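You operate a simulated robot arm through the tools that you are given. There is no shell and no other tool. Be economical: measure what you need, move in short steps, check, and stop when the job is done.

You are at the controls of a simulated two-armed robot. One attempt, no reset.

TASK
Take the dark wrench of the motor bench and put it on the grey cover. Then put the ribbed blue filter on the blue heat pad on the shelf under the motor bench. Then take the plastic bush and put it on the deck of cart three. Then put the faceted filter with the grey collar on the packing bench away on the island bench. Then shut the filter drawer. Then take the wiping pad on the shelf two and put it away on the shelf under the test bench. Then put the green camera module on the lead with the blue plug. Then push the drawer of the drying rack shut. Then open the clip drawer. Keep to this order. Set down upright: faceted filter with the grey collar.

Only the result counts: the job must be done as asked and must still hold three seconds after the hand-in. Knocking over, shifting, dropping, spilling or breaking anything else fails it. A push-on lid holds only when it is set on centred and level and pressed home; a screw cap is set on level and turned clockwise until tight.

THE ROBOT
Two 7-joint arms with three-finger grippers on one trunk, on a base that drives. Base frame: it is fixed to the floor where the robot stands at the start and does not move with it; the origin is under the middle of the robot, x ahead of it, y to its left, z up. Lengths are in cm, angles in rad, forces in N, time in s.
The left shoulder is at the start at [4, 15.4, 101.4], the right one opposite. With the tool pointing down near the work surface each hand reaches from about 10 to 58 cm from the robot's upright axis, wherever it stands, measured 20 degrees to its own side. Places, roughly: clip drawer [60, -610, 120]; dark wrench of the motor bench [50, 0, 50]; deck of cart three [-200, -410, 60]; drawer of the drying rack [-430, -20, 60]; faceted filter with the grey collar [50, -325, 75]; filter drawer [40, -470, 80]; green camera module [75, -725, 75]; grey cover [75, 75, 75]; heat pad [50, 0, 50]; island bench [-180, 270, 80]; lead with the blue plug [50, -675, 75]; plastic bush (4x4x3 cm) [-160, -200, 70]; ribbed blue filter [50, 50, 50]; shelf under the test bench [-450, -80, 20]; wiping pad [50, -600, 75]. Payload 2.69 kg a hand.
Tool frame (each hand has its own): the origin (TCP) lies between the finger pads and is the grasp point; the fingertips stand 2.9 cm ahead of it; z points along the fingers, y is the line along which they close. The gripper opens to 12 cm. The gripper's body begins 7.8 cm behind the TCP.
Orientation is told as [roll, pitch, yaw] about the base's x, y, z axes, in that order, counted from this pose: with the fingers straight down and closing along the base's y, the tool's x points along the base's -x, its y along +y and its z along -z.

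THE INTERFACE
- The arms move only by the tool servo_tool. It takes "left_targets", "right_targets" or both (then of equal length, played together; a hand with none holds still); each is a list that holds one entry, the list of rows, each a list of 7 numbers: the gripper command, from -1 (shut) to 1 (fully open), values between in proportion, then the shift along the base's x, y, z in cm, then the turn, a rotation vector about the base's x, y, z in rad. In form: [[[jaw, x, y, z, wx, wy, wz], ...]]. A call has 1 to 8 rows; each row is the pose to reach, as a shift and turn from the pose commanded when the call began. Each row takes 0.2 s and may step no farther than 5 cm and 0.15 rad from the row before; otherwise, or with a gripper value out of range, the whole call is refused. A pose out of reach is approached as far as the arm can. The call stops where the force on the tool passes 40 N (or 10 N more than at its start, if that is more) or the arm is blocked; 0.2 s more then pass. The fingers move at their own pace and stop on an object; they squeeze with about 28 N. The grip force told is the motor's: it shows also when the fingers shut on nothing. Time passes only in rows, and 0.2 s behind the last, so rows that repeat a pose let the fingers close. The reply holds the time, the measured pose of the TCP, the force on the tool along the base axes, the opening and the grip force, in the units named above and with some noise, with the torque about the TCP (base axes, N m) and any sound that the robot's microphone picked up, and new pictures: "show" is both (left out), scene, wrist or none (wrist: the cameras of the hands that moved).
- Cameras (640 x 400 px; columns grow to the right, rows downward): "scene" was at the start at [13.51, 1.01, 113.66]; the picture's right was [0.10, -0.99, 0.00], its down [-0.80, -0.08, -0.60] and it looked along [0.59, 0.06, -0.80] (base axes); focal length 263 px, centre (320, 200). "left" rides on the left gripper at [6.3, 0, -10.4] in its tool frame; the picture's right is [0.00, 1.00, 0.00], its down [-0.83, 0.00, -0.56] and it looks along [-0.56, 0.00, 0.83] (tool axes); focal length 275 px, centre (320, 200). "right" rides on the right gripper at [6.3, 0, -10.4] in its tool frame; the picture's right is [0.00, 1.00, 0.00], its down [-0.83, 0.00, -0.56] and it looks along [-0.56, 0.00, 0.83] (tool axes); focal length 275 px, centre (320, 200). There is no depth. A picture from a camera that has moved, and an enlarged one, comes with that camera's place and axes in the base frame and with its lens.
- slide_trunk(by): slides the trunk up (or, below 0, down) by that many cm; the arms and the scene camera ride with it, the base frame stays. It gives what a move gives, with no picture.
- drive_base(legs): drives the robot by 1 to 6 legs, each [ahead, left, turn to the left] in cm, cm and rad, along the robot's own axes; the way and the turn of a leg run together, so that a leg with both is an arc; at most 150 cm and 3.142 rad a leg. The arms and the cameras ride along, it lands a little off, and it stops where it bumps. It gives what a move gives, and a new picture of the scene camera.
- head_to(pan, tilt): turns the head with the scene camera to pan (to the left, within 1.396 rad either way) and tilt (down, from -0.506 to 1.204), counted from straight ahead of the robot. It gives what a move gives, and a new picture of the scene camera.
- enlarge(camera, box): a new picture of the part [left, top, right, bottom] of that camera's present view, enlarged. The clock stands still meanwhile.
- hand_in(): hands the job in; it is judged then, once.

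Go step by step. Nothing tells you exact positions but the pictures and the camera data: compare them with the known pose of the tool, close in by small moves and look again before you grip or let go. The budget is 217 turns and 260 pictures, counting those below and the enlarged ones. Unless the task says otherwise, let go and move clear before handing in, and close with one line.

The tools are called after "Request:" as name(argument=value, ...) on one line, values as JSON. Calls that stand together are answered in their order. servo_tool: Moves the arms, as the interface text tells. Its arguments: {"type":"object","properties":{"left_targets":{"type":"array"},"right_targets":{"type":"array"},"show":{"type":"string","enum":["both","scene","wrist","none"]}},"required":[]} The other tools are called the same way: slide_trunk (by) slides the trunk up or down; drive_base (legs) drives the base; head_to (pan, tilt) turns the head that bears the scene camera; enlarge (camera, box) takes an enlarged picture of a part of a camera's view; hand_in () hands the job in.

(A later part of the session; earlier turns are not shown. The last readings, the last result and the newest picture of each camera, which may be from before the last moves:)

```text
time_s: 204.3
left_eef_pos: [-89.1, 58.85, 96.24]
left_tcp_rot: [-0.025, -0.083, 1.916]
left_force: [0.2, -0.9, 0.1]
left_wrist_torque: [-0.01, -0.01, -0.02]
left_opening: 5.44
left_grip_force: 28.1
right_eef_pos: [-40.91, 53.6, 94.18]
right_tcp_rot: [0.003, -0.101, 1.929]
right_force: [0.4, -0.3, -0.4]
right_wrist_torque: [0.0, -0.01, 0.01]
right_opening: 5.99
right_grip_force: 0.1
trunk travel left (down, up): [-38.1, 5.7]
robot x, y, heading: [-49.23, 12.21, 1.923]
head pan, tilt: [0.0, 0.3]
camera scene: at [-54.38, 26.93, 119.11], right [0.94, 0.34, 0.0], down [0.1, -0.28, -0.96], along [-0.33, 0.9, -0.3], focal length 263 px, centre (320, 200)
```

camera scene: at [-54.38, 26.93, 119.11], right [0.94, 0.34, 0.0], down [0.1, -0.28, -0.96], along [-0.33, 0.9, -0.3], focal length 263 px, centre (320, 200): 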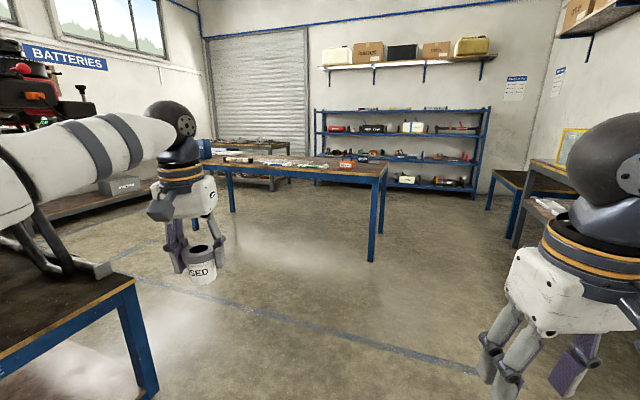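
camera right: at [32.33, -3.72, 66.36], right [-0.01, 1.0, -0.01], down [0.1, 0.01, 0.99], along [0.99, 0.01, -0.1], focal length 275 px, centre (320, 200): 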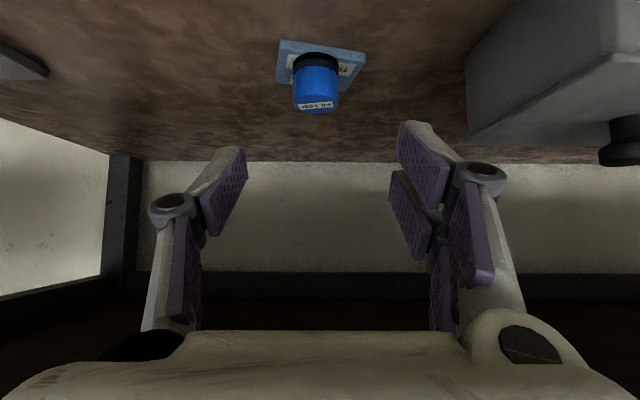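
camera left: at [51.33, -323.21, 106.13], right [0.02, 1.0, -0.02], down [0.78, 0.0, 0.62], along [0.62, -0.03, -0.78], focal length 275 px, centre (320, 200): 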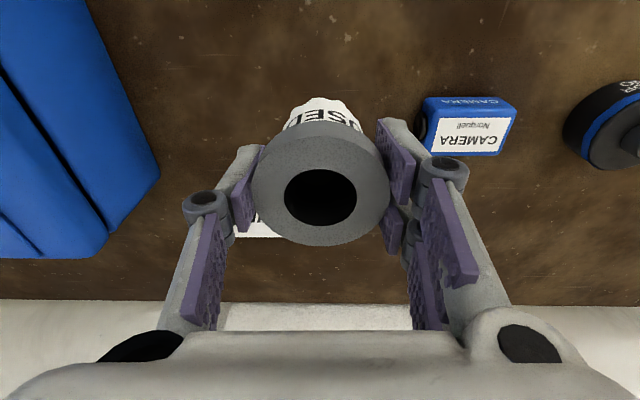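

Request:
enlarge(camera="scene", box=[190, 130, 410, 220])

```text
2.91 times, centred on (300, 175) of scene
camera zoom: at [-54.38, 26.93, 119.11], right [0.94, 0.34, 0.0], down [0.1, -0.28, -0.96], along [-0.33, 0.9, -0.3], focal length 766 px, centre (378, 273)
```

zoom: 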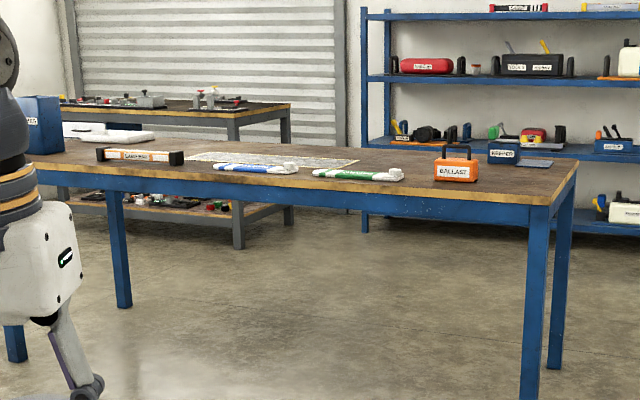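

I'll square up facing +y and approach the bench front edge.

Request:
drive_base(legs=[[0, 0, -0.35], [105, 0, 0], [0, 58, 0]])

Request:
head_to(pan=0, tilt=0.45)

```text
time_s: 215.3
left_eef_pos: [-127.71, 175.56, 96.2]
left_tcp_rot: [-0.024, -0.084, 1.559]
left_force: [0.7, 0.2, 0.7]
left_wrist_torque: [0.01, -0.04, -0.02]
left_opening: 5.43
left_grip_force: 28.3
right_eef_pos: [-84.59, 153.8, 94.2]
right_tcp_rot: [0.002, -0.103, 1.57]
right_force: [-0.6, 0.7, 0.6]
right_wrist_torque: [-0.01, 0.01, -0.01]
right_opening: 6.03
right_grip_force: 0.1
trunk travel left (down, up): [-38.1, 5.7]
robot x, y, heading: [-106.63, 118.18, 1.558]
head pan, tilt: [0.0, 0.3]
camera scene: at [-106.5, 133.57, 119.12], right [1.0, -0.01, 0.0], down [0.0, -0.3, -0.96], along [0.01, 0.96, -0.3], focal length 263 px, centre (320, 200)
```

scene: 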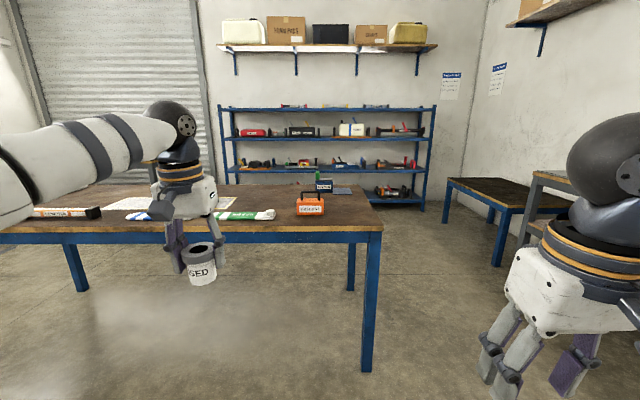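

```text
time_s: 216.0
left_eef_pos: [-127.65, 175.47, 96.24]
left_tcp_rot: [-0.024, -0.083, 1.558]
left_force: [-0.4, 0.3, -0.5]
left_wrist_torque: [0.01, -0.01, -0.02]
left_opening: 5.47
left_grip_force: 28.2
right_eef_pos: [-84.47, 153.77, 94.23]
right_tcp_rot: [0.003, -0.103, 1.57]
right_force: [0.1, -0.4, -0.6]
right_wrist_torque: [-0.01, 0.01, 0.0]
right_opening: 6.01
right_grip_force: 0.1
trunk travel left (down, up): [-38.1, 5.7]
robot x, y, heading: [-107.17, 117.87, 1.562]
head pan, tilt: [0.0, 0.45]
camera scene: at [-106.48, 133.42, 117.73], right [1.0, -0.01, 0.0], down [0.0, -0.43, -0.9], along [0.01, 0.9, -0.43], focal length 263 px, centre (320, 200)
```

scene: 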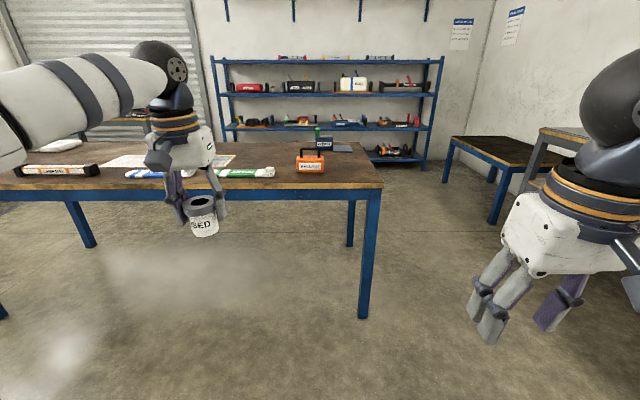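

The free area is right of the orange ballast, around (−94,243). Moving there.

Request:
drive_base(legs=[[0, -34, 0], [62, 0, 0.01]])

Request:
enlarge(camera="left", box=[0, 0, 640, 400])

```text
time_s: 222.3
left_eef_pos: [-92.69, 237.01, 96.22]
left_tcp_rot: [-0.024, -0.084, 1.563]
left_force: [0.0, 0.1, -0.1]
left_wrist_torque: [0.0, 0.02, 0.01]
left_opening: 5.42
left_grip_force: 27.8
right_eef_pos: [-49.35, 215.48, 94.22]
right_tcp_rot: [0.001, -0.101, 1.575]
right_force: [0.6, 0.4, -0.8]
right_wrist_torque: [-0.02, -0.04, -0.02]
right_opening: 6.0
right_grip_force: 0.1
trunk travel left (down, up): [-38.1, 5.7]
robot x, y, heading: [-71.64, 179.94, 1.563]
head pan, tilt: [0.0, 0.45]
camera scene: at [-71.27, 195.07, 117.72], right [1.0, -0.01, 0.0], down [0.0, -0.44, -0.9], along [0.0, 0.9, -0.44], focal length 263 px, centre (320, 200)
```

scene: 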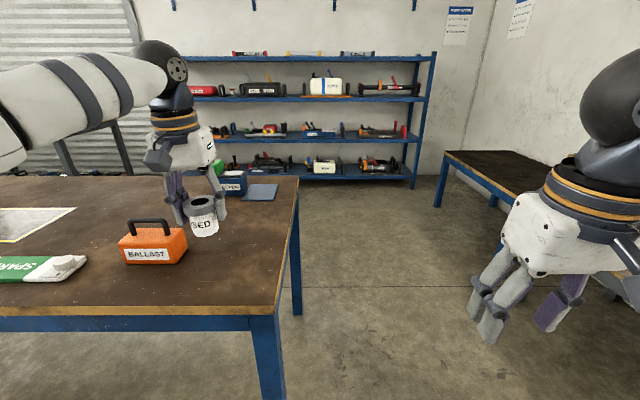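

```text
1.00 times, centred on (320, 200) of left (not enlarged: the box is as wide or as high as the picture)
camera zoom: at [-92.94, 229.9, 106.07], right [-1.0, 0.01, -0.02], down [0.0, 0.78, 0.62], along [0.03, 0.62, -0.78], focal length 275 px, centre (320, 200)
```

zoom: 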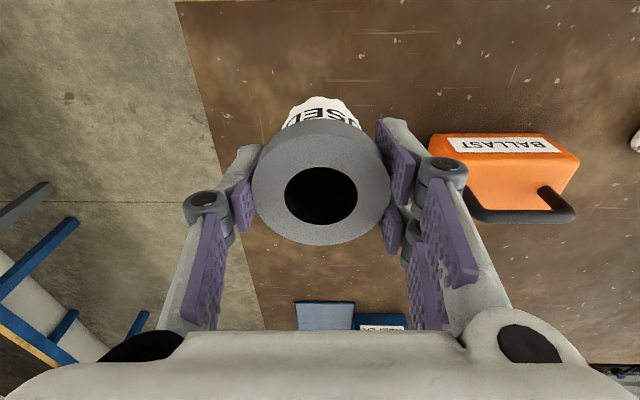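

The filter hangs over free bench surface. I'll shift slightly away from the ballast and lower.

Request:
servo_tool(left_targets=[[[-1, 1, 1.5, -3.5, 0, 0, 0], [-1, 2, 3, -7, 0, 0, 0], [-1, 2, 3, -9, 0, 0, 0], [-1, 2, 3, -10, 0, 0, 0], [-1, 2, 3, -10.6, 0, 0, 0]]], show="both")

```text
time_s: 223.5
left_eef_pos: [-90.6, 240.04, 85.6]
left_tcp_rot: [-0.024, -0.083, 1.562]
left_force: [-0.2, 0.0, -1.2]
left_wrist_torque: [-0.01, -0.03, 0.0]
left_opening: 5.44
left_grip_force: 27.8
right_eef_pos: [-49.36, 215.51, 94.24]
right_tcp_rot: [0.001, -0.1, 1.574]
right_force: [0.3, -0.2, 1.1]
right_wrist_torque: [0.01, 0.01, -0.04]
right_opening: 6.01
right_grip_force: 0.0
trunk travel left (down, up): [-38.1, 5.7]
robot x, y, heading: [-71.09, 179.77, 1.567]
head pan, tilt: [0.0, 0.45]
camera scene: at [-71.27, 195.04, 117.73], right [1.0, -0.01, 0.0], down [0.0, -0.44, -0.9], along [0.0, 0.9, -0.44], focal length 263 px, centre (320, 200)
camera left: at [-90.92, 232.89, 95.44], right [-1.0, 0.02, -0.02], down [0.0, 0.78, 0.62], along [0.03, 0.62, -0.78], focal length 275 px, centre (320, 200)
```

scene: 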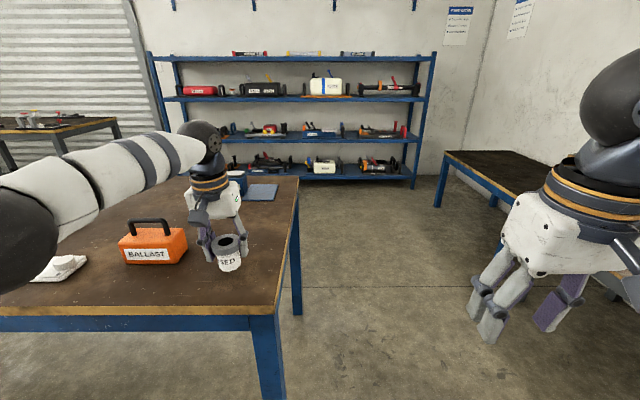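
left: 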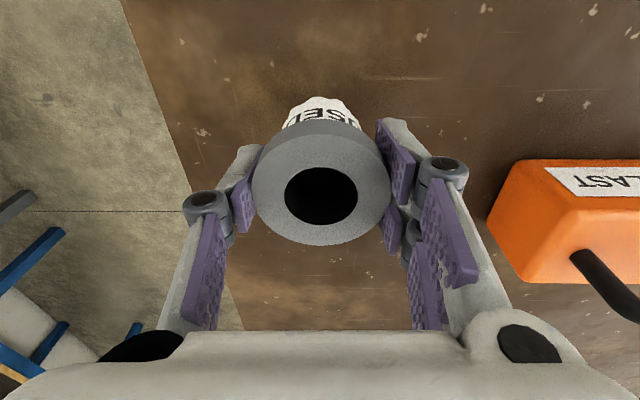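

Request:
servo_tool(left_targets=[[[-1, 0, 0, -0.4, 0, 0, 0], [-1, 0, 0, -0.8, 0, 0, 0], [-1, 0, 0, -1.1, 0, 0, 0]]], show="none")

```text
time_s: 224.3
left_eef_pos: [-90.71, 240.03, 84.46]
left_tcp_rot: [-0.024, -0.087, 1.564]
left_force: [-0.1, 0.2, 0.6]
left_wrist_torque: [-0.02, -0.02, -0.01]
left_opening: 5.43
left_grip_force: 27.4
right_eef_pos: [-49.44, 215.37, 94.22]
right_tcp_rot: [0.001, -0.101, 1.574]
right_force: [0.5, 0.1, 0.1]
right_wrist_torque: [0.0, 0.0, 0.0]
right_opening: 6.01
right_grip_force: 0.0
trunk travel left (down, up): [-38.1, 5.7]
robot x, y, heading: [-71.42, 179.48, 1.567]
head pan, tilt: [0.0, 0.45]
```

Request:
servo_tool(left_targets=[[[-1, 0, 0, -0.4, 0, 0, 0], [-1, 0, 0, -0.8, 0, 0, 0], [-1, 0, 0, -1.2, 0, 0, 0]]], show="scene")

```text
time_s: 225.1
left_eef_pos: [-90.61, 240.05, 83.34]
left_tcp_rot: [-0.024, -0.084, 1.561]
left_force: [0.0, -1.0, -0.7]
left_wrist_torque: [-0.01, -0.01, 0.01]
left_opening: 5.41
left_grip_force: 28.2
right_eef_pos: [-49.37, 215.47, 94.2]
right_tcp_rot: [0.001, -0.1, 1.575]
right_force: [0.5, -0.5, 0.3]
right_wrist_torque: [-0.03, 0.0, 0.01]
right_opening: 6.02
right_grip_force: 0.1
trunk travel left (down, up): [-38.1, 5.7]
robot x, y, heading: [-71.4, 179.72, 1.562]
head pan, tilt: [0.0, 0.45]
camera scene: at [-71.27, 195.04, 117.73], right [1.0, -0.01, 0.0], down [0.0, -0.44, -0.9], along [0.0, 0.9, -0.44], focal length 263 px, centre (320, 200)
```

scene: 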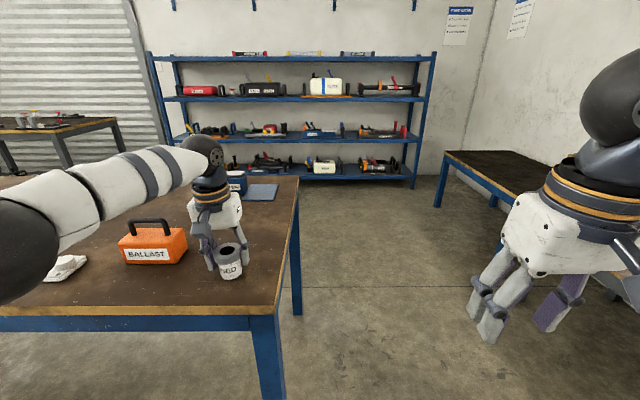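

Request:
servo_tool(left_targets=[[[-1, 0, 0, -0.4, 0, 0, 0], [-1, 0, 0, -0.8, 0, 0, 0], [-1, 0, 0, -1.2, 0, 0, 0], [-1, 0, 0, -1.6, 0, 0, 0]]], show="wrist")

```text
time_s: 226.1
left_eef_pos: [-90.69, 240.09, 81.78]
left_tcp_rot: [-0.024, -0.084, 1.562]
left_force: [1.6, 5.5, 15.7]
left_wrist_torque: [-0.04, 0.0, 0.02]
left_opening: 5.51
left_grip_force: 27.5
right_eef_pos: [-49.29, 215.39, 94.22]
right_tcp_rot: [0.003, -0.101, 1.574]
right_force: [0.0, 0.8, 0.0]
right_wrist_torque: [-0.01, 0.01, 0.01]
right_opening: 6.0
right_grip_force: 0.0
trunk travel left (down, up): [-38.1, 5.7]
robot x, y, heading: [-71.73, 179.41, 1.564]
head pan, tilt: [0.0, 0.45]
camera left: at [-90.91, 232.82, 91.64], right [-1.0, 0.02, -0.02], down [0.0, 0.78, 0.62], along [0.03, 0.62, -0.78], focal length 275 px, centre (320, 200)
```

left: 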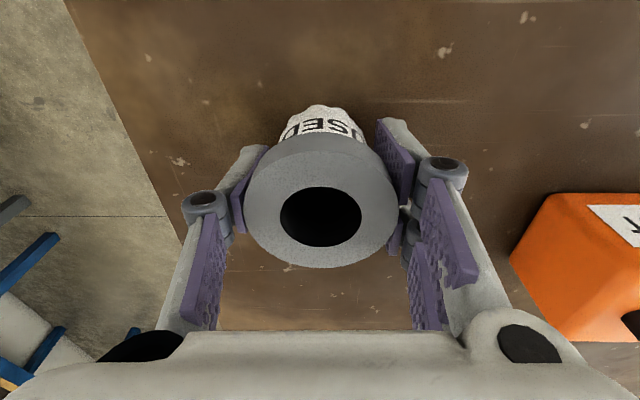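

Contact. Release and lift clear.

Request:
servo_tool(left_targets=[[[-0.05, 0, 0, 0.3, 0, 0, 0], [0.35, 0, 0, 0.3, 0, 0, 0], [0.35, 0, 0, 0.3, 0, 0, 0], [0.35, 0, 0, 4, 0, 0, 0], [0.35, 0, 0, 8.5, 0, 0, 0], [0.35, 0, 0, 13, 0, 0, 0]]], show="both")

```text
time_s: 227.5
left_eef_pos: [-91.12, 239.55, 94.84]
left_tcp_rot: [-0.025, -0.083, 1.56]
left_force: [0.0, 0.7, 0.0]
left_wrist_torque: [0.04, -0.01, -0.02]
left_opening: 8.11
left_grip_force: 0.1
left hand out of reach, approached as far as the arm can: row 6
right_eef_pos: [-49.41, 215.4, 94.13]
right_tcp_rot: [0.002, -0.1, 1.575]
right_force: [-0.8, -0.3, 0.5]
right_wrist_torque: [0.01, 0.02, 0.02]
right_opening: 6.01
right_grip_force: 0.1
trunk travel left (down, up): [-38.1, 5.7]
robot x, y, heading: [-71.53, 179.69, 1.566]
head pan, tilt: [0.0, 0.45]
camera scene: at [-71.23, 194.98, 117.74], right [1.0, -0.01, 0.0], down [0.0, -0.43, -0.9], along [0.0, 0.9, -0.43], focal length 263 px, centre (320, 200)
camera left: at [-91.43, 232.42, 104.73], right [-1.0, 0.02, -0.02], down [0.0, 0.78, 0.62], along [0.03, 0.62, -0.78], focal length 275 px, centre (320, 200)
```

scene: 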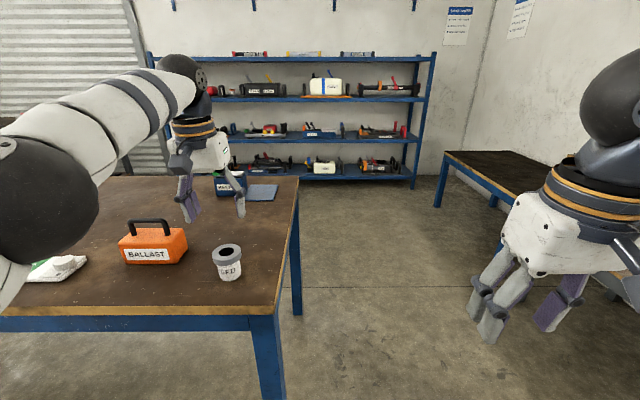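
left: 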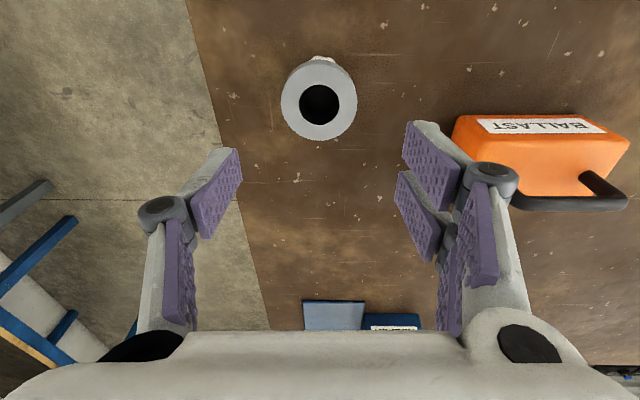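

The filter stands upright on the island bench. Heading back down the aisle to the filter drawer.

Request:
drive_base(legs=[[-62, 0, 0], [0, -30, 0], [-145, 0, 0], [-145, 0, 0], [-145, 0, 0]])

Request:
drive_base(legs=[[-120, 0, 0], [0, 0, -1.566]])

```text
time_s: 253.9
left_eef_pos: [-50.28, -259.39, 94.82]
left_tcp_rot: [-0.025, -0.084, 1.638]
left_force: [-0.4, -0.3, -0.1]
left_wrist_torque: [0.01, 0.0, 0.02]
left_opening: 8.1
left_grip_force: 0.0
right_eef_pos: [-6.65, -280.27, 94.21]
right_tcp_rot: [0.001, -0.101, 1.652]
right_force: [-1.1, 0.4, -0.1]
right_wrist_torque: [0.03, 0.0, 0.0]
right_opening: 6.0
right_grip_force: 0.0
trunk travel left (down, up): [-38.1, 5.7]
robot x, y, heading: [-26.37, -317.72, 1.64]
head pan, tilt: [0.0, 0.45]
camera scene: at [-27.0, -302.39, 117.73], right [1.0, 0.07, 0.0], down [0.03, -0.43, -0.9], along [-0.06, 0.9, -0.44], focal length 263 px, centre (320, 200)
```

scene: 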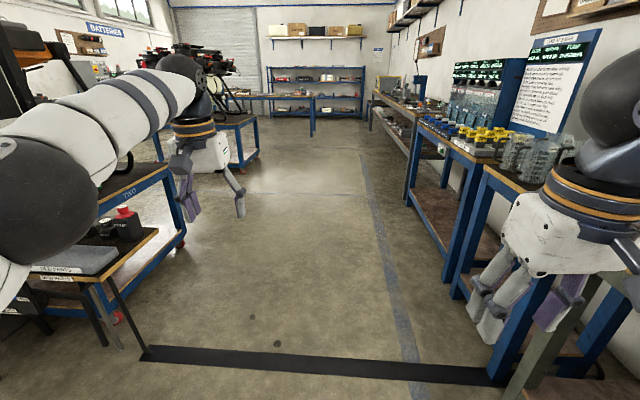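

```text
time_s: 263.9
left_eef_pos: [41.79, -414.57, 94.72]
left_tcp_rot: [-0.024, -0.084, 0.043]
left_force: [-0.3, -0.2, -0.1]
left_wrist_torque: [-0.03, -0.01, -0.01]
left_opening: 8.1
left_grip_force: 0.1
right_eef_pos: [19.73, -457.61, 94.24]
right_tcp_rot: [0.001, -0.101, 0.056]
right_force: [-0.3, -0.4, 1.2]
right_wrist_torque: [0.0, 0.0, 0.01]
right_opening: 6.03
right_grip_force: 0.0
trunk travel left (down, up): [-38.1, 5.7]
robot x, y, heading: [-16.8, -437.44, 0.041]
head pan, tilt: [0.0, 0.45]
camera scene: at [-1.85, -436.36, 117.73], right [0.04, -1.0, 0.0], down [-0.43, -0.02, -0.9], along [0.9, 0.04, -0.44], focal length 263 px, centre (320, 200)
```

scene: 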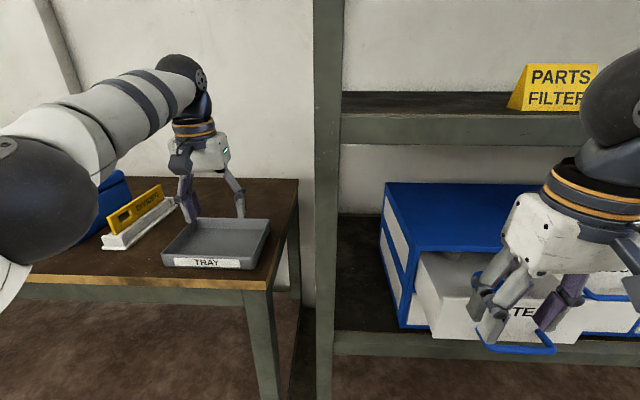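

A rack with blue cabinet and white drawers is to the right; I'll back off and centre on it.

Request:
drive_base(legs=[[-40, 0, -0.04], [0, -40, 0]])

Request:
head_to(pan=0, tilt=0.4)

```text
time_s: 269.6
left_eef_pos: [3.23, -458.87, 94.7]
left_tcp_rot: [-0.024, -0.083, -0.014]
left_force: [-0.7, 0.4, 0.5]
left_wrist_torque: [-0.03, -0.01, 0.02]
left_opening: 8.08
left_grip_force: 0.1
right_eef_pos: [-21.43, -500.58, 94.31]
right_tcp_rot: [0.001, -0.102, -0.002]
right_force: [-0.1, -0.6, 0.0]
right_wrist_torque: [-0.01, 0.02, 0.05]
right_opening: 5.98
right_grip_force: 0.0
trunk travel left (down, up): [-38.1, 5.7]
robot x, y, heading: [-57.16, -477.98, -0.013]
head pan, tilt: [0.0, 0.45]
camera scene: at [-41.66, -478.12, 117.73], right [-0.01, -1.0, 0.0], down [-0.44, 0.01, -0.9], along [0.9, -0.01, -0.44], focal length 263 px, centre (320, 200)
```

scene: 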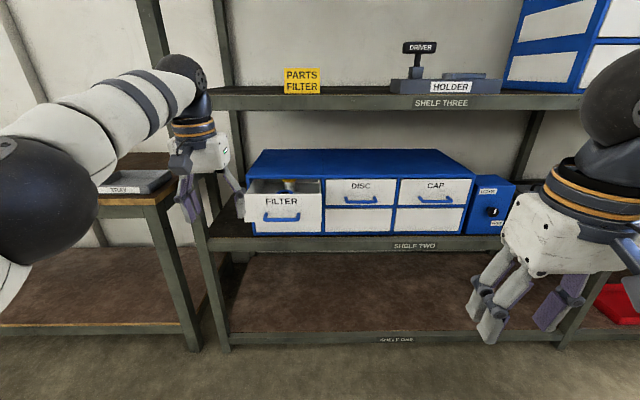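

```text
time_s: 270.2
left_eef_pos: [3.32, -458.99, 94.62]
left_tcp_rot: [-0.026, -0.083, -0.014]
left_force: [0.1, -0.3, -1.0]
left_wrist_torque: [0.02, 0.0, -0.02]
left_opening: 8.11
left_grip_force: 0.0
right_eef_pos: [-21.35, -500.55, 94.36]
right_tcp_rot: [0.001, -0.101, -0.001]
right_force: [0.0, -0.1, -0.1]
right_wrist_torque: [-0.02, -0.01, -0.02]
right_opening: 5.97
right_grip_force: 0.1
trunk travel left (down, up): [-38.1, 5.7]
robot x, y, heading: [-57.14, -478.0, -0.012]
head pan, tilt: [0.0, 0.4]
camera scene: at [-41.59, -478.1, 118.19], right [-0.01, -1.0, 0.0], down [-0.39, 0.0, -0.92], along [0.92, -0.01, -0.39], focal length 263 px, centre (320, 200)
```

scene: 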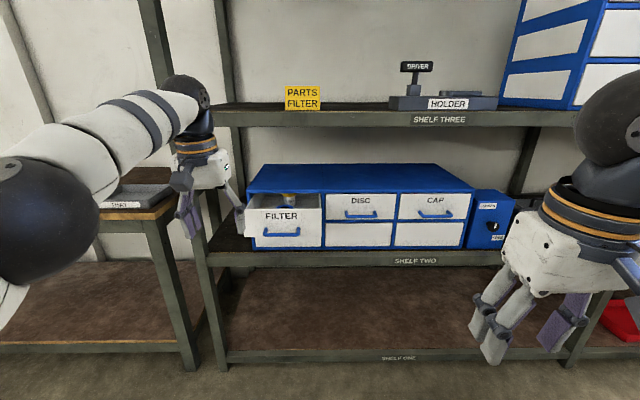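

The filter drawer (left column) is open, its front at x≈32, y≈−466, z 69–84. I'll close the left fingers, tilt the tool forward and approach it to push.

Request:
servo_tool(left_targets=[[[-1, -1, -1, 0, 0, -0.13, 0], [-1, -2, -2, 0, 0, -0.26, 0], [-1, -4, -3, 0, 0, -0.4, 0], [-1, -5, -4.5, 0, 0, -0.54, 0], [-1, -6, -6, 0, 0, -0.68, 0], [-1, -7, -7, 0, 0, -0.8, 0]]], show="none")

Request:
slide_trunk(by=-13)

Request:
drive_base(legs=[[22, 0, 0.012]])

```text
time_s: 271.6
left_eef_pos: [-3.87, -465.81, 94.65]
left_tcp_rot: [-0.009, -0.886, -0.024]
left_force: [-0.5, -0.5, 1.3]
left_wrist_torque: [-0.03, -0.01, 0.03]
left_opening: 0.01
left_grip_force: 27.6
left hand out of reach, approached as far as the arm can: row 1
right_eef_pos: [-21.3, -500.47, 94.3]
right_tcp_rot: [0.003, -0.101, -0.003]
right_force: [-1.1, -0.3, 0.7]
right_wrist_torque: [-0.03, 0.02, 0.03]
right_opening: 5.97
right_grip_force: 0.1
trunk travel left (down, up): [-38.1, 5.7]
robot x, y, heading: [-57.15, -478.21, -0.008]
head pan, tilt: [0.0, 0.4]
```

```text
time_s: 273.2
left_eef_pos: [-3.91, -465.85, 81.69]
left_tcp_rot: [-0.005, -0.885, -0.023]
left_force: [0.2, -0.1, 0.0]
left_wrist_torque: [-0.03, 0.0, -0.01]
left_opening: 0.0
left_grip_force: 27.4
right_eef_pos: [-21.21, -500.5, 81.15]
right_tcp_rot: [0.003, -0.101, -0.002]
right_force: [0.1, -0.5, 0.0]
right_wrist_torque: [0.02, 0.02, 0.0]
right_opening: 5.98
right_grip_force: 0.1
trunk travel left (down, up): [-25.1, 18.7]
robot x, y, heading: [-57.14, -478.42, -0.014]
head pan, tilt: [0.0, 0.4]
```

```text
time_s: 274.9
left_eef_pos: [17.97, -465.2, 81.71]
left_tcp_rot: [-0.008, -0.883, -0.008]
left_force: [0.0, -0.3, -0.4]
left_wrist_torque: [0.02, 0.01, 0.0]
left_opening: 0.01
left_grip_force: 28.2
right_eef_pos: [1.11, -500.1, 81.2]
right_tcp_rot: [0.002, -0.099, 0.014]
right_force: [0.3, -0.3, -0.8]
right_wrist_torque: [0.0, 0.02, -0.01]
right_opening: 6.0
right_grip_force: 0.0
trunk travel left (down, up): [-25.1, 18.7]
robot x, y, heading: [-35.02, -478.13, 0.005]
head pan, tilt: [0.0, 0.4]
camera scene: at [-15.04, -477.93, 104.25], right [0.0, -1.0, 0.0], down [-0.39, 0.0, -0.92], along [0.92, 0.0, -0.39], focal length 263 px, centre (320, 200)
```

scene: 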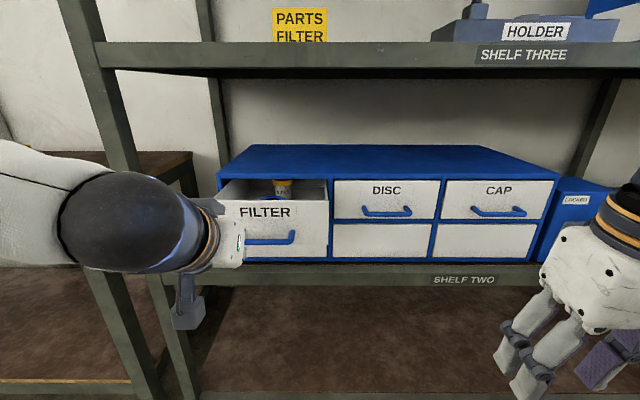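

Front is at x≈26, z 76–85. Raise the fingertip just above the handle and push gently.

Request:
servo_tool(left_targets=[[[-1, 1.5, -1, 1.2, 0, 0, 0], [-1, 3, -1.5, 1.5, 0, 0, 0], [-1, 5, -1.5, 1.5, 0, 0, 0], [-1, 7, -1.5, 1.5, 0, 0, 0], [-1, 9, -1.5, 1.5, 0, 0, 0]]], show="both")

```text
time_s: 276.1
left_eef_pos: [26.94, -466.52, 83.14]
left_tcp_rot: [-0.008, -0.886, -0.008]
left_force: [-0.4, 0.0, 0.0]
left_wrist_torque: [0.0, 0.05, -0.02]
left_opening: 0.0
left_grip_force: 28.1
right_eef_pos: [1.06, -500.14, 81.31]
right_tcp_rot: [0.001, -0.101, 0.016]
right_force: [-0.2, -0.5, -0.5]
right_wrist_torque: [0.0, 0.02, 0.0]
right_opening: 6.0
right_grip_force: 0.0
trunk travel left (down, up): [-25.1, 18.7]
robot x, y, heading: [-34.98, -478.23, 0.003]
head pan, tilt: [0.0, 0.4]
camera scene: at [-15.07, -477.94, 104.26], right [0.0, -1.0, 0.0], down [-0.39, 0.0, -0.92], along [0.92, 0.0, -0.39], focal length 263 px, centre (320, 200)
camera left: at [14.89, -466.38, 84.93], right [0.02, 1.0, 0.0], down [0.1, 0.0, 1.0], along [1.0, -0.02, -0.1], focal length 275 px, centre (320, 200)
```

scene: 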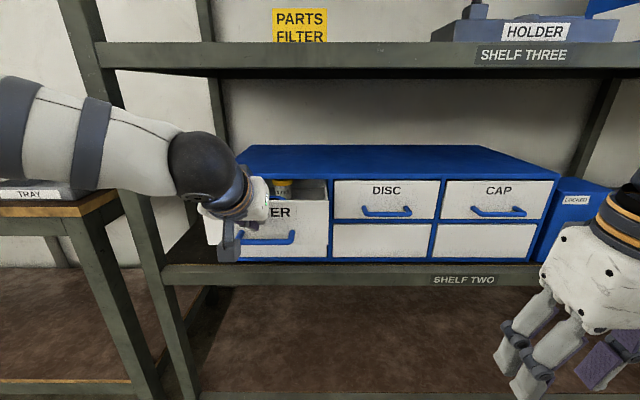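
left: 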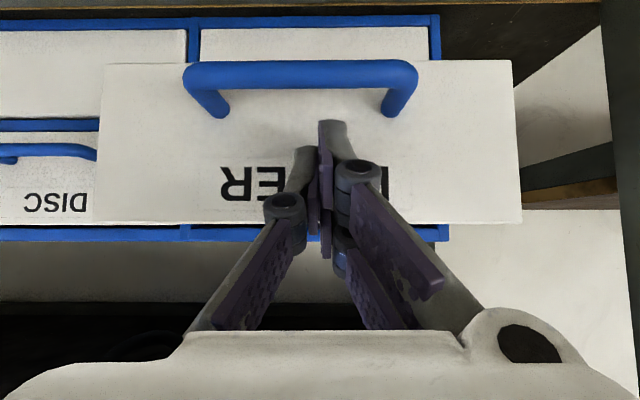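

Request:
servo_tool(left_targets=[[[-1, 2, 0, 0, 0, 0, 0], [-1, 4, 0, 0, 0, 0, 0], [-1, 6, 0, 0, 0, 0, 0], [-1, 8, 0, 0, 0, 0, 0], [-1, 10, 0, 0, 0, 0, 0], [-1, 12, 0, 0, 0, 0, 0]]], show="both")

```text
time_s: 277.5
left_eef_pos: [38.76, -466.75, 83.35]
left_tcp_rot: [-0.007, -0.883, -0.008]
left_force: [-15.8, 1.1, -1.3]
left_wrist_torque: [0.03, -0.02, 0.07]
left_opening: 0.0
left_grip_force: 27.8
right_eef_pos: [0.75, -500.11, 81.21]
right_tcp_rot: [0.002, -0.102, 0.014]
right_force: [-0.1, -0.8, -0.6]
right_wrist_torque: [0.03, 0.01, 0.03]
right_opening: 6.01
right_grip_force: 0.1
trunk travel left (down, up): [-25.1, 18.7]
robot x, y, heading: [-35.01, -478.29, 0.002]
head pan, tilt: [0.0, 0.4]
camera scene: at [-15.25, -477.92, 104.29], right [0.0, -1.0, 0.0], down [-0.39, 0.0, -0.92], along [0.92, 0.0, -0.39], focal length 263 px, centre (320, 200)
camera left: at [26.73, -466.6, 85.17], right [0.02, 1.0, 0.0], down [0.1, 0.0, 1.0], along [0.99, -0.02, -0.1], focal length 275 px, centre (320, 200)
```

scene: 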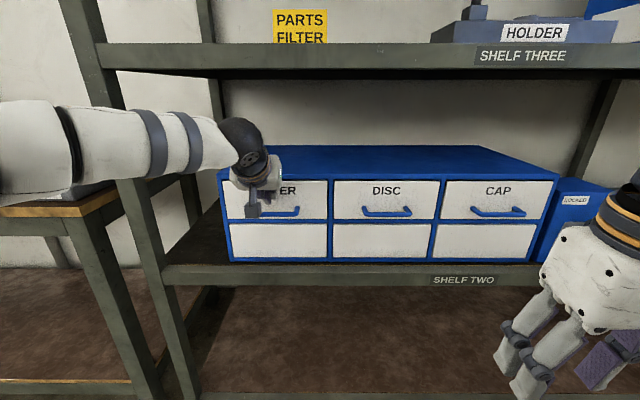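
left: 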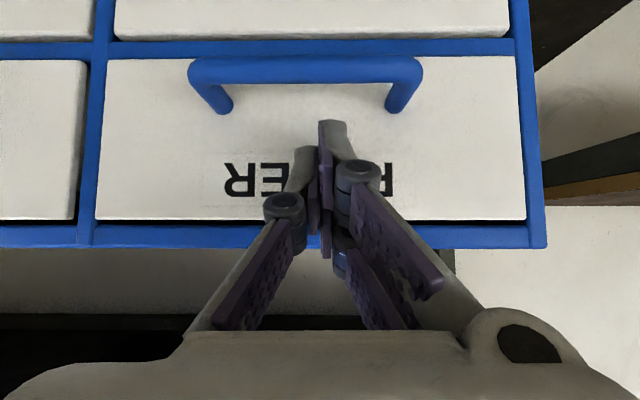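

Nearly home; a firmer final nudge.

Request:
servo_tool(left_targets=[[[-1, 0.5, 0, 0, 0, 0, 0], [-1, 1, 0, 0, 0, 0, 0], [-1, 1.4, 0, 0, 0, 0, 0]]], show="wrist")

```text
time_s: 277.9
left_eef_pos: [38.86, -466.84, 83.43]
left_tcp_rot: [-0.008, -0.877, -0.007]
left_force: [-25.2, 3.2, 7.7]
left_wrist_torque: [0.06, -0.29, 0.25]
left_opening: 0.0
left_grip_force: 27.9
right_eef_pos: [0.64, -499.91, 81.34]
right_tcp_rot: [0.0, -0.104, 0.015]
right_force: [-0.1, 0.5, -0.7]
right_wrist_torque: [0.01, -0.02, 0.0]
right_opening: 5.97
right_grip_force: 0.0
trunk travel left (down, up): [-25.1, 18.7]
robot x, y, heading: [-34.92, -478.55, 0.006]
head pan, tilt: [0.0, 0.4]
stopped in row 2 (left hand): the force on the tool passed its limit at 47 N (the readings are from after the stop); the commanded pose is now the measured one
camera left: at [26.76, -466.62, 85.23], right [0.01, 1.0, 0.0], down [0.1, 0.0, 0.99], along [0.99, -0.01, -0.1], focal length 275 px, centre (320, 200)
```

left: 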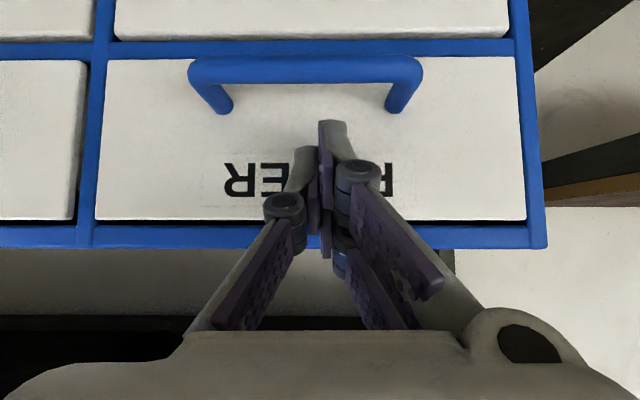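

The drawer is shut. Retract and go to the wiping pad on shelf two near y=−600.

Request:
servo_tool(left_targets=[[[-1, -4, 0, 0.3, 0, 0, 0], [-1, -9, 0, 0.3, 0, 0, 0], [-1, -13, 0, 0.3, 0, 0, 0]]], show="none")

Request:
drive_base(legs=[[-35, 0, 0], [0, -110, 0]])

Request:
head_to(pan=0, tilt=0.35)

```text
time_s: 278.7
left_eef_pos: [25.99, -466.85, 83.36]
left_tcp_rot: [-0.01, -0.877, -0.006]
left_force: [0.0, 0.7, -0.3]
left_wrist_torque: [-0.01, 0.0, -0.02]
left_opening: 0.01
left_grip_force: 27.8
right_eef_pos: [0.99, -500.02, 81.16]
right_tcp_rot: [0.002, -0.102, 0.015]
right_force: [-1.0, -0.4, 0.4]
right_wrist_torque: [-0.01, -0.01, -0.02]
right_opening: 6.02
right_grip_force: 0.0
trunk travel left (down, up): [-25.1, 18.7]
robot x, y, heading: [-35.09, -478.08, 0.007]
head pan, tilt: [0.0, 0.4]
```

```text
time_s: 289.2
left_eef_pos: [-7.32, -575.61, 83.41]
left_tcp_rot: [-0.006, -0.877, -0.007]
left_force: [0.2, 0.3, 0.0]
left_wrist_torque: [-0.02, -0.01, -0.01]
left_opening: 0.01
left_grip_force: 27.5
right_eef_pos: [-32.43, -608.87, 81.28]
right_tcp_rot: [0.003, -0.103, 0.017]
right_force: [-0.6, -0.7, -0.3]
right_wrist_torque: [0.0, 0.0, 0.0]
right_opening: 6.0
right_grip_force: 0.0
trunk travel left (down, up): [-25.1, 18.7]
robot x, y, heading: [-68.65, -587.19, 0.008]
head pan, tilt: [0.0, 0.4]
camera scene: at [-48.58, -586.87, 104.26], right [0.01, -1.0, 0.0], down [-0.39, 0.0, -0.92], along [0.92, 0.01, -0.39], focal length 263 px, centre (320, 200)
```

scene: 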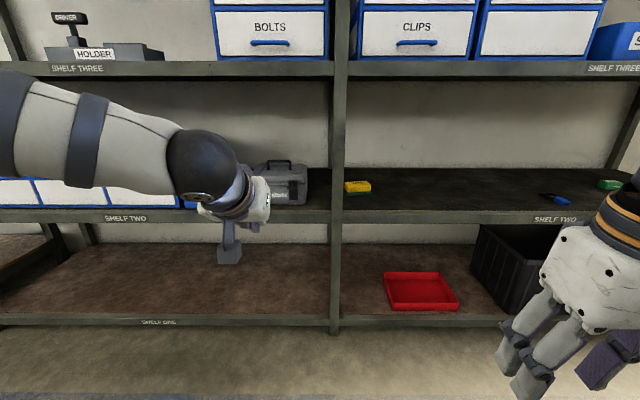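

```text
time_s: 289.8
left_eef_pos: [-7.36, -575.67, 83.35]
left_tcp_rot: [-0.007, -0.876, -0.007]
left_force: [0.1, -1.1, 0.0]
left_wrist_torque: [-0.01, -0.02, 0.02]
left_opening: 0.01
left_grip_force: 28.0
right_eef_pos: [-32.45, -608.97, 81.19]
right_tcp_rot: [0.004, -0.104, 0.017]
right_force: [0.2, -0.5, 0.8]
right_wrist_torque: [0.01, -0.02, 0.0]
right_opening: 5.99
right_grip_force: 0.0
trunk travel left (down, up): [-25.1, 18.7]
robot x, y, heading: [-68.66, -587.05, 0.001]
head pan, tilt: [0.0, 0.351]
camera scene: at [-48.54, -586.87, 104.71], right [0.01, -1.0, 0.0], down [-0.34, 0.0, -0.94], along [0.94, 0.01, -0.34], focal length 263 px, centre (320, 200)
```

scene: 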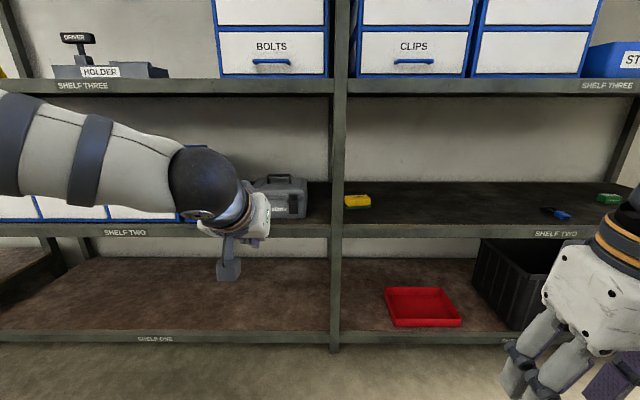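

Request:
enlarge(camera="scene", box=[330, 170, 480, 240])

Request:
enlarge(camera="scene", box=[500, 160, 640, 240])

```text
4.27 times, centred on (405, 205) of scene
camera zoom: at [-48.54, -586.87, 104.71], right [0.01, -1.0, 0.0], down [-0.34, 0.0, -0.94], along [0.94, 0.01, -0.34], focal length 1123 px, centre (-43, 179)
```

zoom: 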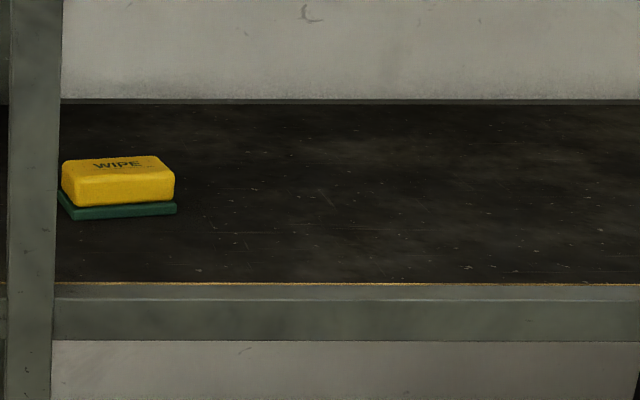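

```text
4.57 times, centred on (570, 200) of scene
camera zoom: at [-48.54, -586.87, 104.71], right [0.01, -1.0, 0.0], down [-0.34, 0.0, -0.94], along [0.94, 0.01, -0.34], focal length 1204 px, centre (-823, 200)
```

zoom: 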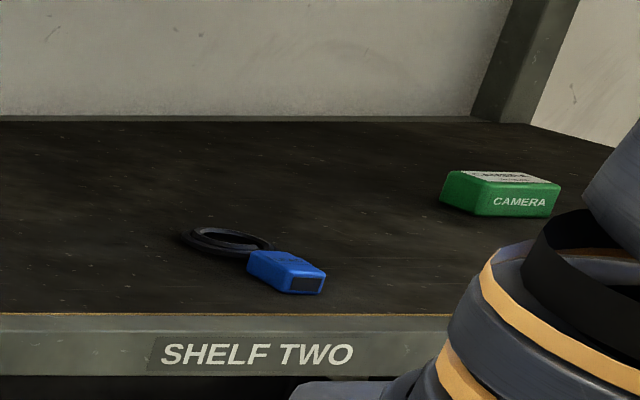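

The yellow "WIPE" pad sits on shelf two at about (59.5,−602.8), 11.5 wide × 7 deep × 4 tall. The lead with the blue plug and the green camera are further right. I'll turn the right hand 90° so it grips front-to-back.

Request:
servo_tool(right_targets=[[[1, 1, 0, 0, 0, 0, 0.147], [1, 3, 0, 0, 0, 0, 0.294], [1, 5, 0, 0, 0, 0, 0.441], [1, 7, 0, 0, 0, 0, 0.588], [1, 9, 0, 0, 0, 0, 0.735]]], show="none")

Request:
servo_tool(right_targets=[[[1, 2, 0, 0, 0, 0, 0.147], [1, 4, 0, 0, 0, 0, 0.294], [1, 6, 0, 0, 0, 0, 0.441], [1, 8, 0, 0, 0, 0, 0.588], [1, 8, 0, 0, 0, 0, 0.735], [1, 8, 0, 0, 0, 0, 0.82]]], show="scene")

```text
time_s: 291.0
left_eef_pos: [-7.27, -575.78, 83.3]
left_tcp_rot: [-0.008, -0.877, -0.007]
left_force: [-0.7, 0.0, 0.4]
left_wrist_torque: [-0.01, -0.03, -0.01]
left_opening: 0.02
left_grip_force: 27.7
right_eef_pos: [-23.48, -608.86, 81.08]
right_tcp_rot: [0.002, -0.101, 0.752]
right_force: [0.5, -1.0, -0.3]
right_wrist_torque: [0.03, -0.03, 0.0]
right_opening: 11.99
right_grip_force: 0.2
trunk travel left (down, up): [-25.1, 18.7]
robot x, y, heading: [-68.52, -587.29, 0.003]
head pan, tilt: [0.0, 0.351]
```

```text
time_s: 292.4
left_eef_pos: [-7.33, -575.81, 83.4]
left_tcp_rot: [-0.006, -0.875, -0.007]
left_force: [-0.1, -0.5, -0.3]
left_wrist_torque: [0.02, -0.01, 0.01]
left_opening: 0.02
left_grip_force: 28.1
right_eef_pos: [-15.49, -608.92, 81.12]
right_tcp_rot: [0.002, -0.101, 1.569]
right_force: [-0.1, -0.8, 0.5]
right_wrist_torque: [-0.01, -0.01, 0.0]
right_opening: 11.98
right_grip_force: 0.1
trunk travel left (down, up): [-25.1, 18.7]
robot x, y, heading: [-68.44, -586.85, 0.001]
head pan, tilt: [0.0, 0.351]
camera scene: at [-48.54, -586.87, 104.71], right [0.01, -1.0, 0.0], down [-0.34, 0.0, -0.94], along [0.94, 0.01, -0.34], focal length 263 px, centre (320, 200)
```

scene: 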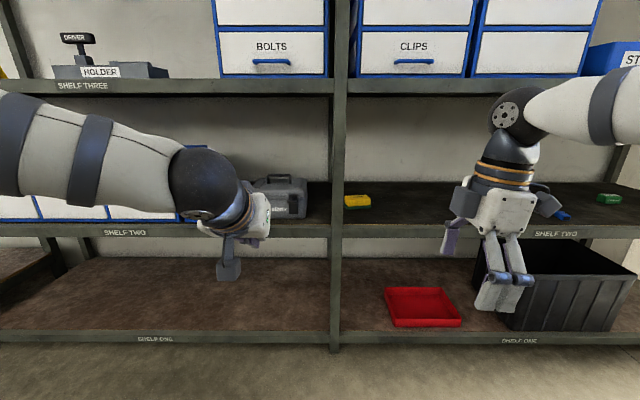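

Works. Before driving in, I tuck the left hand back and vertical.

Request:
servo_tool(left_targets=[[[-1, -4.5, 0, 0, 0, 0.13, 0], [-1, -9, 1, 0, 0, 0.26, 0], [-1, -13.5, 2, 0, 0, 0.39, 0], [-1, -18, 3, 0, 0, 0.52, 0], [-1, -22.5, 4, 0, 0, 0.65, 0], [-1, -26, 5, 0, 0, 0.78, 0]]], show="none")

Request:
slide_trunk(by=-6)

Request:
drive_base(legs=[[50, 0, 0]])

Request:
enlarge(camera="right", box=[0, 0, 640, 400])

```text
time_s: 293.8
left_eef_pos: [-33.38, -570.86, 83.36]
left_tcp_rot: [-0.012, -0.093, -0.004]
left_force: [-0.6, -0.3, -0.2]
left_wrist_torque: [0.0, -0.01, 0.0]
left_opening: 0.0
left_grip_force: 27.9
right_eef_pos: [-15.45, -608.94, 81.32]
right_tcp_rot: [0.002, -0.102, 1.569]
right_force: [0.4, -0.1, 0.4]
right_wrist_torque: [0.0, -0.03, 0.01]
right_opening: 11.98
right_grip_force: 0.1
trunk travel left (down, up): [-25.1, 18.7]
robot x, y, heading: [-68.28, -587.19, 0.005]
head pan, tilt: [0.0, 0.351]
```

```text
time_s: 294.8
left_eef_pos: [-33.38, -570.69, 77.37]
left_tcp_rot: [-0.012, -0.096, -0.005]
left_force: [0.0, 0.6, 0.1]
left_wrist_torque: [-0.02, -0.01, 0.0]
left_opening: 0.01
left_grip_force: 28.4
right_eef_pos: [-15.55, -608.93, 75.26]
right_tcp_rot: [-0.001, -0.1, 1.571]
right_force: [0.3, 0.2, -1.0]
right_wrist_torque: [0.0, -0.03, -0.02]
right_opening: 11.97
right_grip_force: 0.0
trunk travel left (down, up): [-19.1, 24.7]
robot x, y, heading: [-68.56, -587.1, 0.003]
head pan, tilt: [0.0, 0.351]
```

```text
time_s: 297.8
left_eef_pos: [16.84, -570.9, 77.26]
left_tcp_rot: [-0.01, -0.094, -0.011]
left_force: [-0.5, 0.4, 0.1]
left_wrist_torque: [0.01, 0.01, -0.01]
left_opening: 0.0
left_grip_force: 27.8
right_eef_pos: [34.39, -609.4, 75.22]
right_tcp_rot: [0.002, -0.101, 1.561]
right_force: [-0.4, -0.1, -0.3]
right_wrist_torque: [-0.01, 0.0, 0.04]
right_opening: 12.01
right_grip_force: 0.1
trunk travel left (down, up): [-19.1, 24.7]
robot x, y, heading: [-18.49, -587.37, -0.008]
head pan, tilt: [0.0, 0.351]
camera scene: at [3.17, -586.98, 98.63], right [0.0, -1.0, 0.0], down [-0.34, 0.0, -0.94], along [0.94, 0.0, -0.34], focal length 263 px, centre (320, 200)
```

scene: 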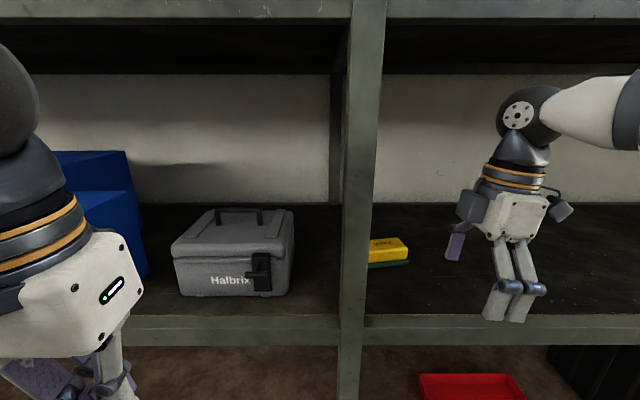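

```text
1.00 times, centred on (320, 200) of right (not enlarged: the box is as wide or as high as the picture)
camera zoom: at [34.4, -616.68, 85.03], right [-1.0, 0.01, 0.0], down [0.0, 0.77, 0.64], along [0.0, 0.64, -0.77], focal length 275 px, centre (320, 200)
```

zoom: 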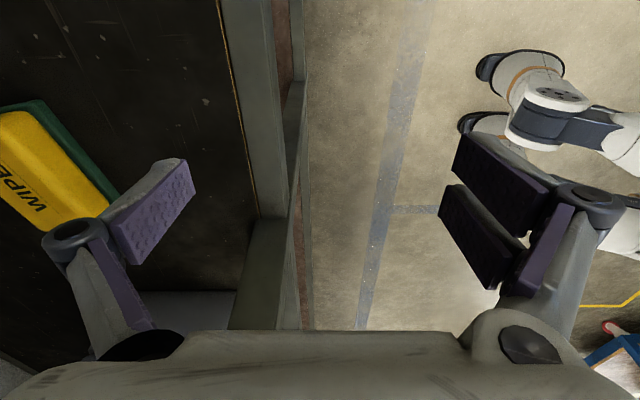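

The pad is turned by ~0.23 rad; I'll match the yaw, tuck the left hand a bit more and drive in, staying clear of the post.

Request:
servo_tool(left_targets=[[[-1, -3, 2, 0, 0, 0, 0], [-1, -6, 4, 0, 0, 0, 0]]], right_targets=[[[1, 0, 0, 0, 0, 0, 0.12], [1, 0, 0, 0, 0, 0, 0.23]]], show="none")

Request:
drive_base(legs=[[22, 0, 0.008]])

Request:
enlarge(camera="right", box=[0, 0, 640, 400])

```text
time_s: 298.4
left_eef_pos: [10.71, -567.0, 77.39]
left_tcp_rot: [-0.012, -0.097, -0.012]
left_force: [0.1, -0.5, -0.4]
left_wrist_torque: [-0.02, -0.02, 0.01]
left_opening: 0.02
left_grip_force: 28.5
right_eef_pos: [34.48, -609.43, 75.27]
right_tcp_rot: [-0.002, -0.099, 1.792]
right_force: [0.4, 0.6, 0.2]
right_wrist_torque: [-0.01, 0.0, 0.0]
right_opening: 11.99
right_grip_force: 0.1
trunk travel left (down, up): [-19.1, 24.7]
robot x, y, heading: [-18.69, -587.54, -0.006]
head pan, tilt: [0.0, 0.351]
```

```text
time_s: 300.1
left_eef_pos: [32.41, -566.84, 77.36]
left_tcp_rot: [-0.011, -0.094, -0.007]
left_force: [-0.2, 0.4, 0.2]
left_wrist_torque: [0.03, -0.01, -0.02]
left_opening: 0.01
left_grip_force: 27.5
right_eef_pos: [56.19, -609.14, 75.22]
right_tcp_rot: [0.001, -0.102, 1.796]
right_force: [-0.6, 0.2, 0.2]
right_wrist_torque: [-0.01, -0.01, -0.01]
right_opening: 11.99
right_grip_force: 0.1
trunk travel left (down, up): [-19.1, 24.7]
robot x, y, heading: [3.27, -587.07, 0.003]
head pan, tilt: [0.0, 0.351]
camera scene: at [24.82, -586.87, 98.63], right [0.0, -1.0, 0.0], down [-0.34, 0.0, -0.94], along [0.94, 0.0, -0.34], focal length 263 px, centre (320, 200)
```

scene: 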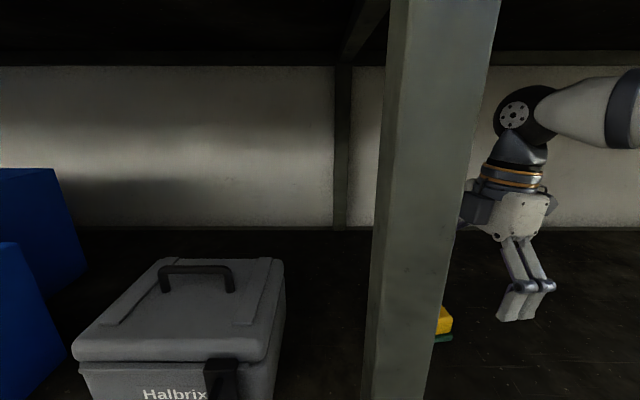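

```text
1.00 times, centred on (320, 200) of right (not enlarged: the box is as wide or as high as the picture)
camera zoom: at [57.9, -616.23, 85.01], right [-0.97, -0.23, 0.0], down [-0.18, 0.75, 0.64], along [-0.15, 0.62, -0.77], focal length 275 px, centre (320, 200)
```

zoom: 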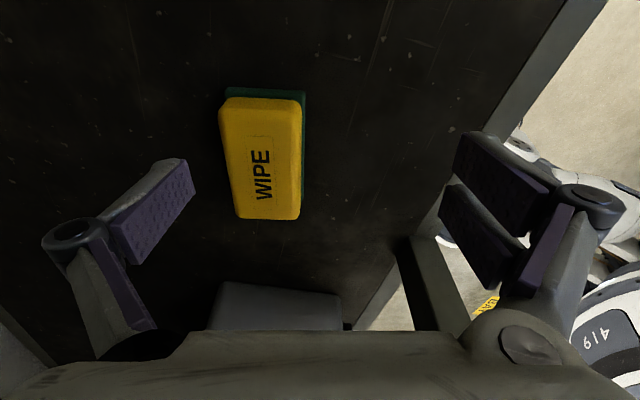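

The pad is aligned between the fingers; shift over it and lower.

Request:
servo_tool(right_targets=[[[1, 1.7, 2, -2, 0, 0, 0.02], [1, 3.3, 3.9, -4, 0, 0, 0.05], [1, 3.3, 3.9, -6.5, 0, 0, 0.05]]], show="wrist")

```text
time_s: 300.9
left_eef_pos: [32.38, -566.74, 77.39]
left_tcp_rot: [-0.011, -0.095, -0.006]
left_force: [0.4, -1.5, -0.1]
left_wrist_torque: [0.01, 0.02, -0.02]
left_opening: 0.0
left_grip_force: 27.8
right_eef_pos: [59.58, -605.19, 68.78]
right_tcp_rot: [0.001, -0.101, 1.846]
right_force: [0.6, 0.3, 0.3]
right_wrist_torque: [-0.02, 0.01, -0.01]
right_opening: 11.98
right_grip_force: 0.1
trunk travel left (down, up): [-19.1, 24.7]
robot x, y, heading: [3.16, -587.37, 0.004]
head pan, tilt: [0.0, 0.351]
camera right: at [61.63, -612.15, 78.5], right [-0.96, -0.28, 0.0], down [-0.21, 0.74, 0.64], along [-0.18, 0.61, -0.77], focal length 275 px, centre (320, 200)
```

right: 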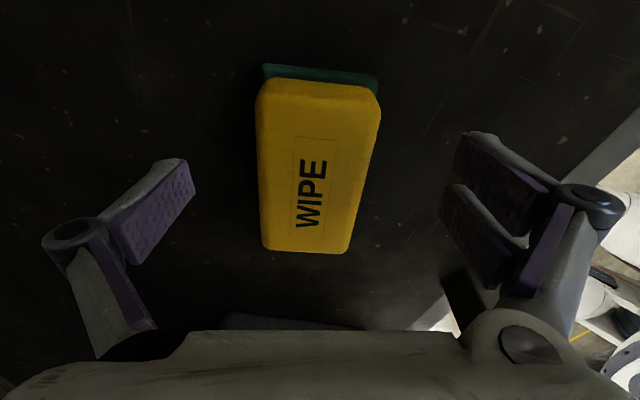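

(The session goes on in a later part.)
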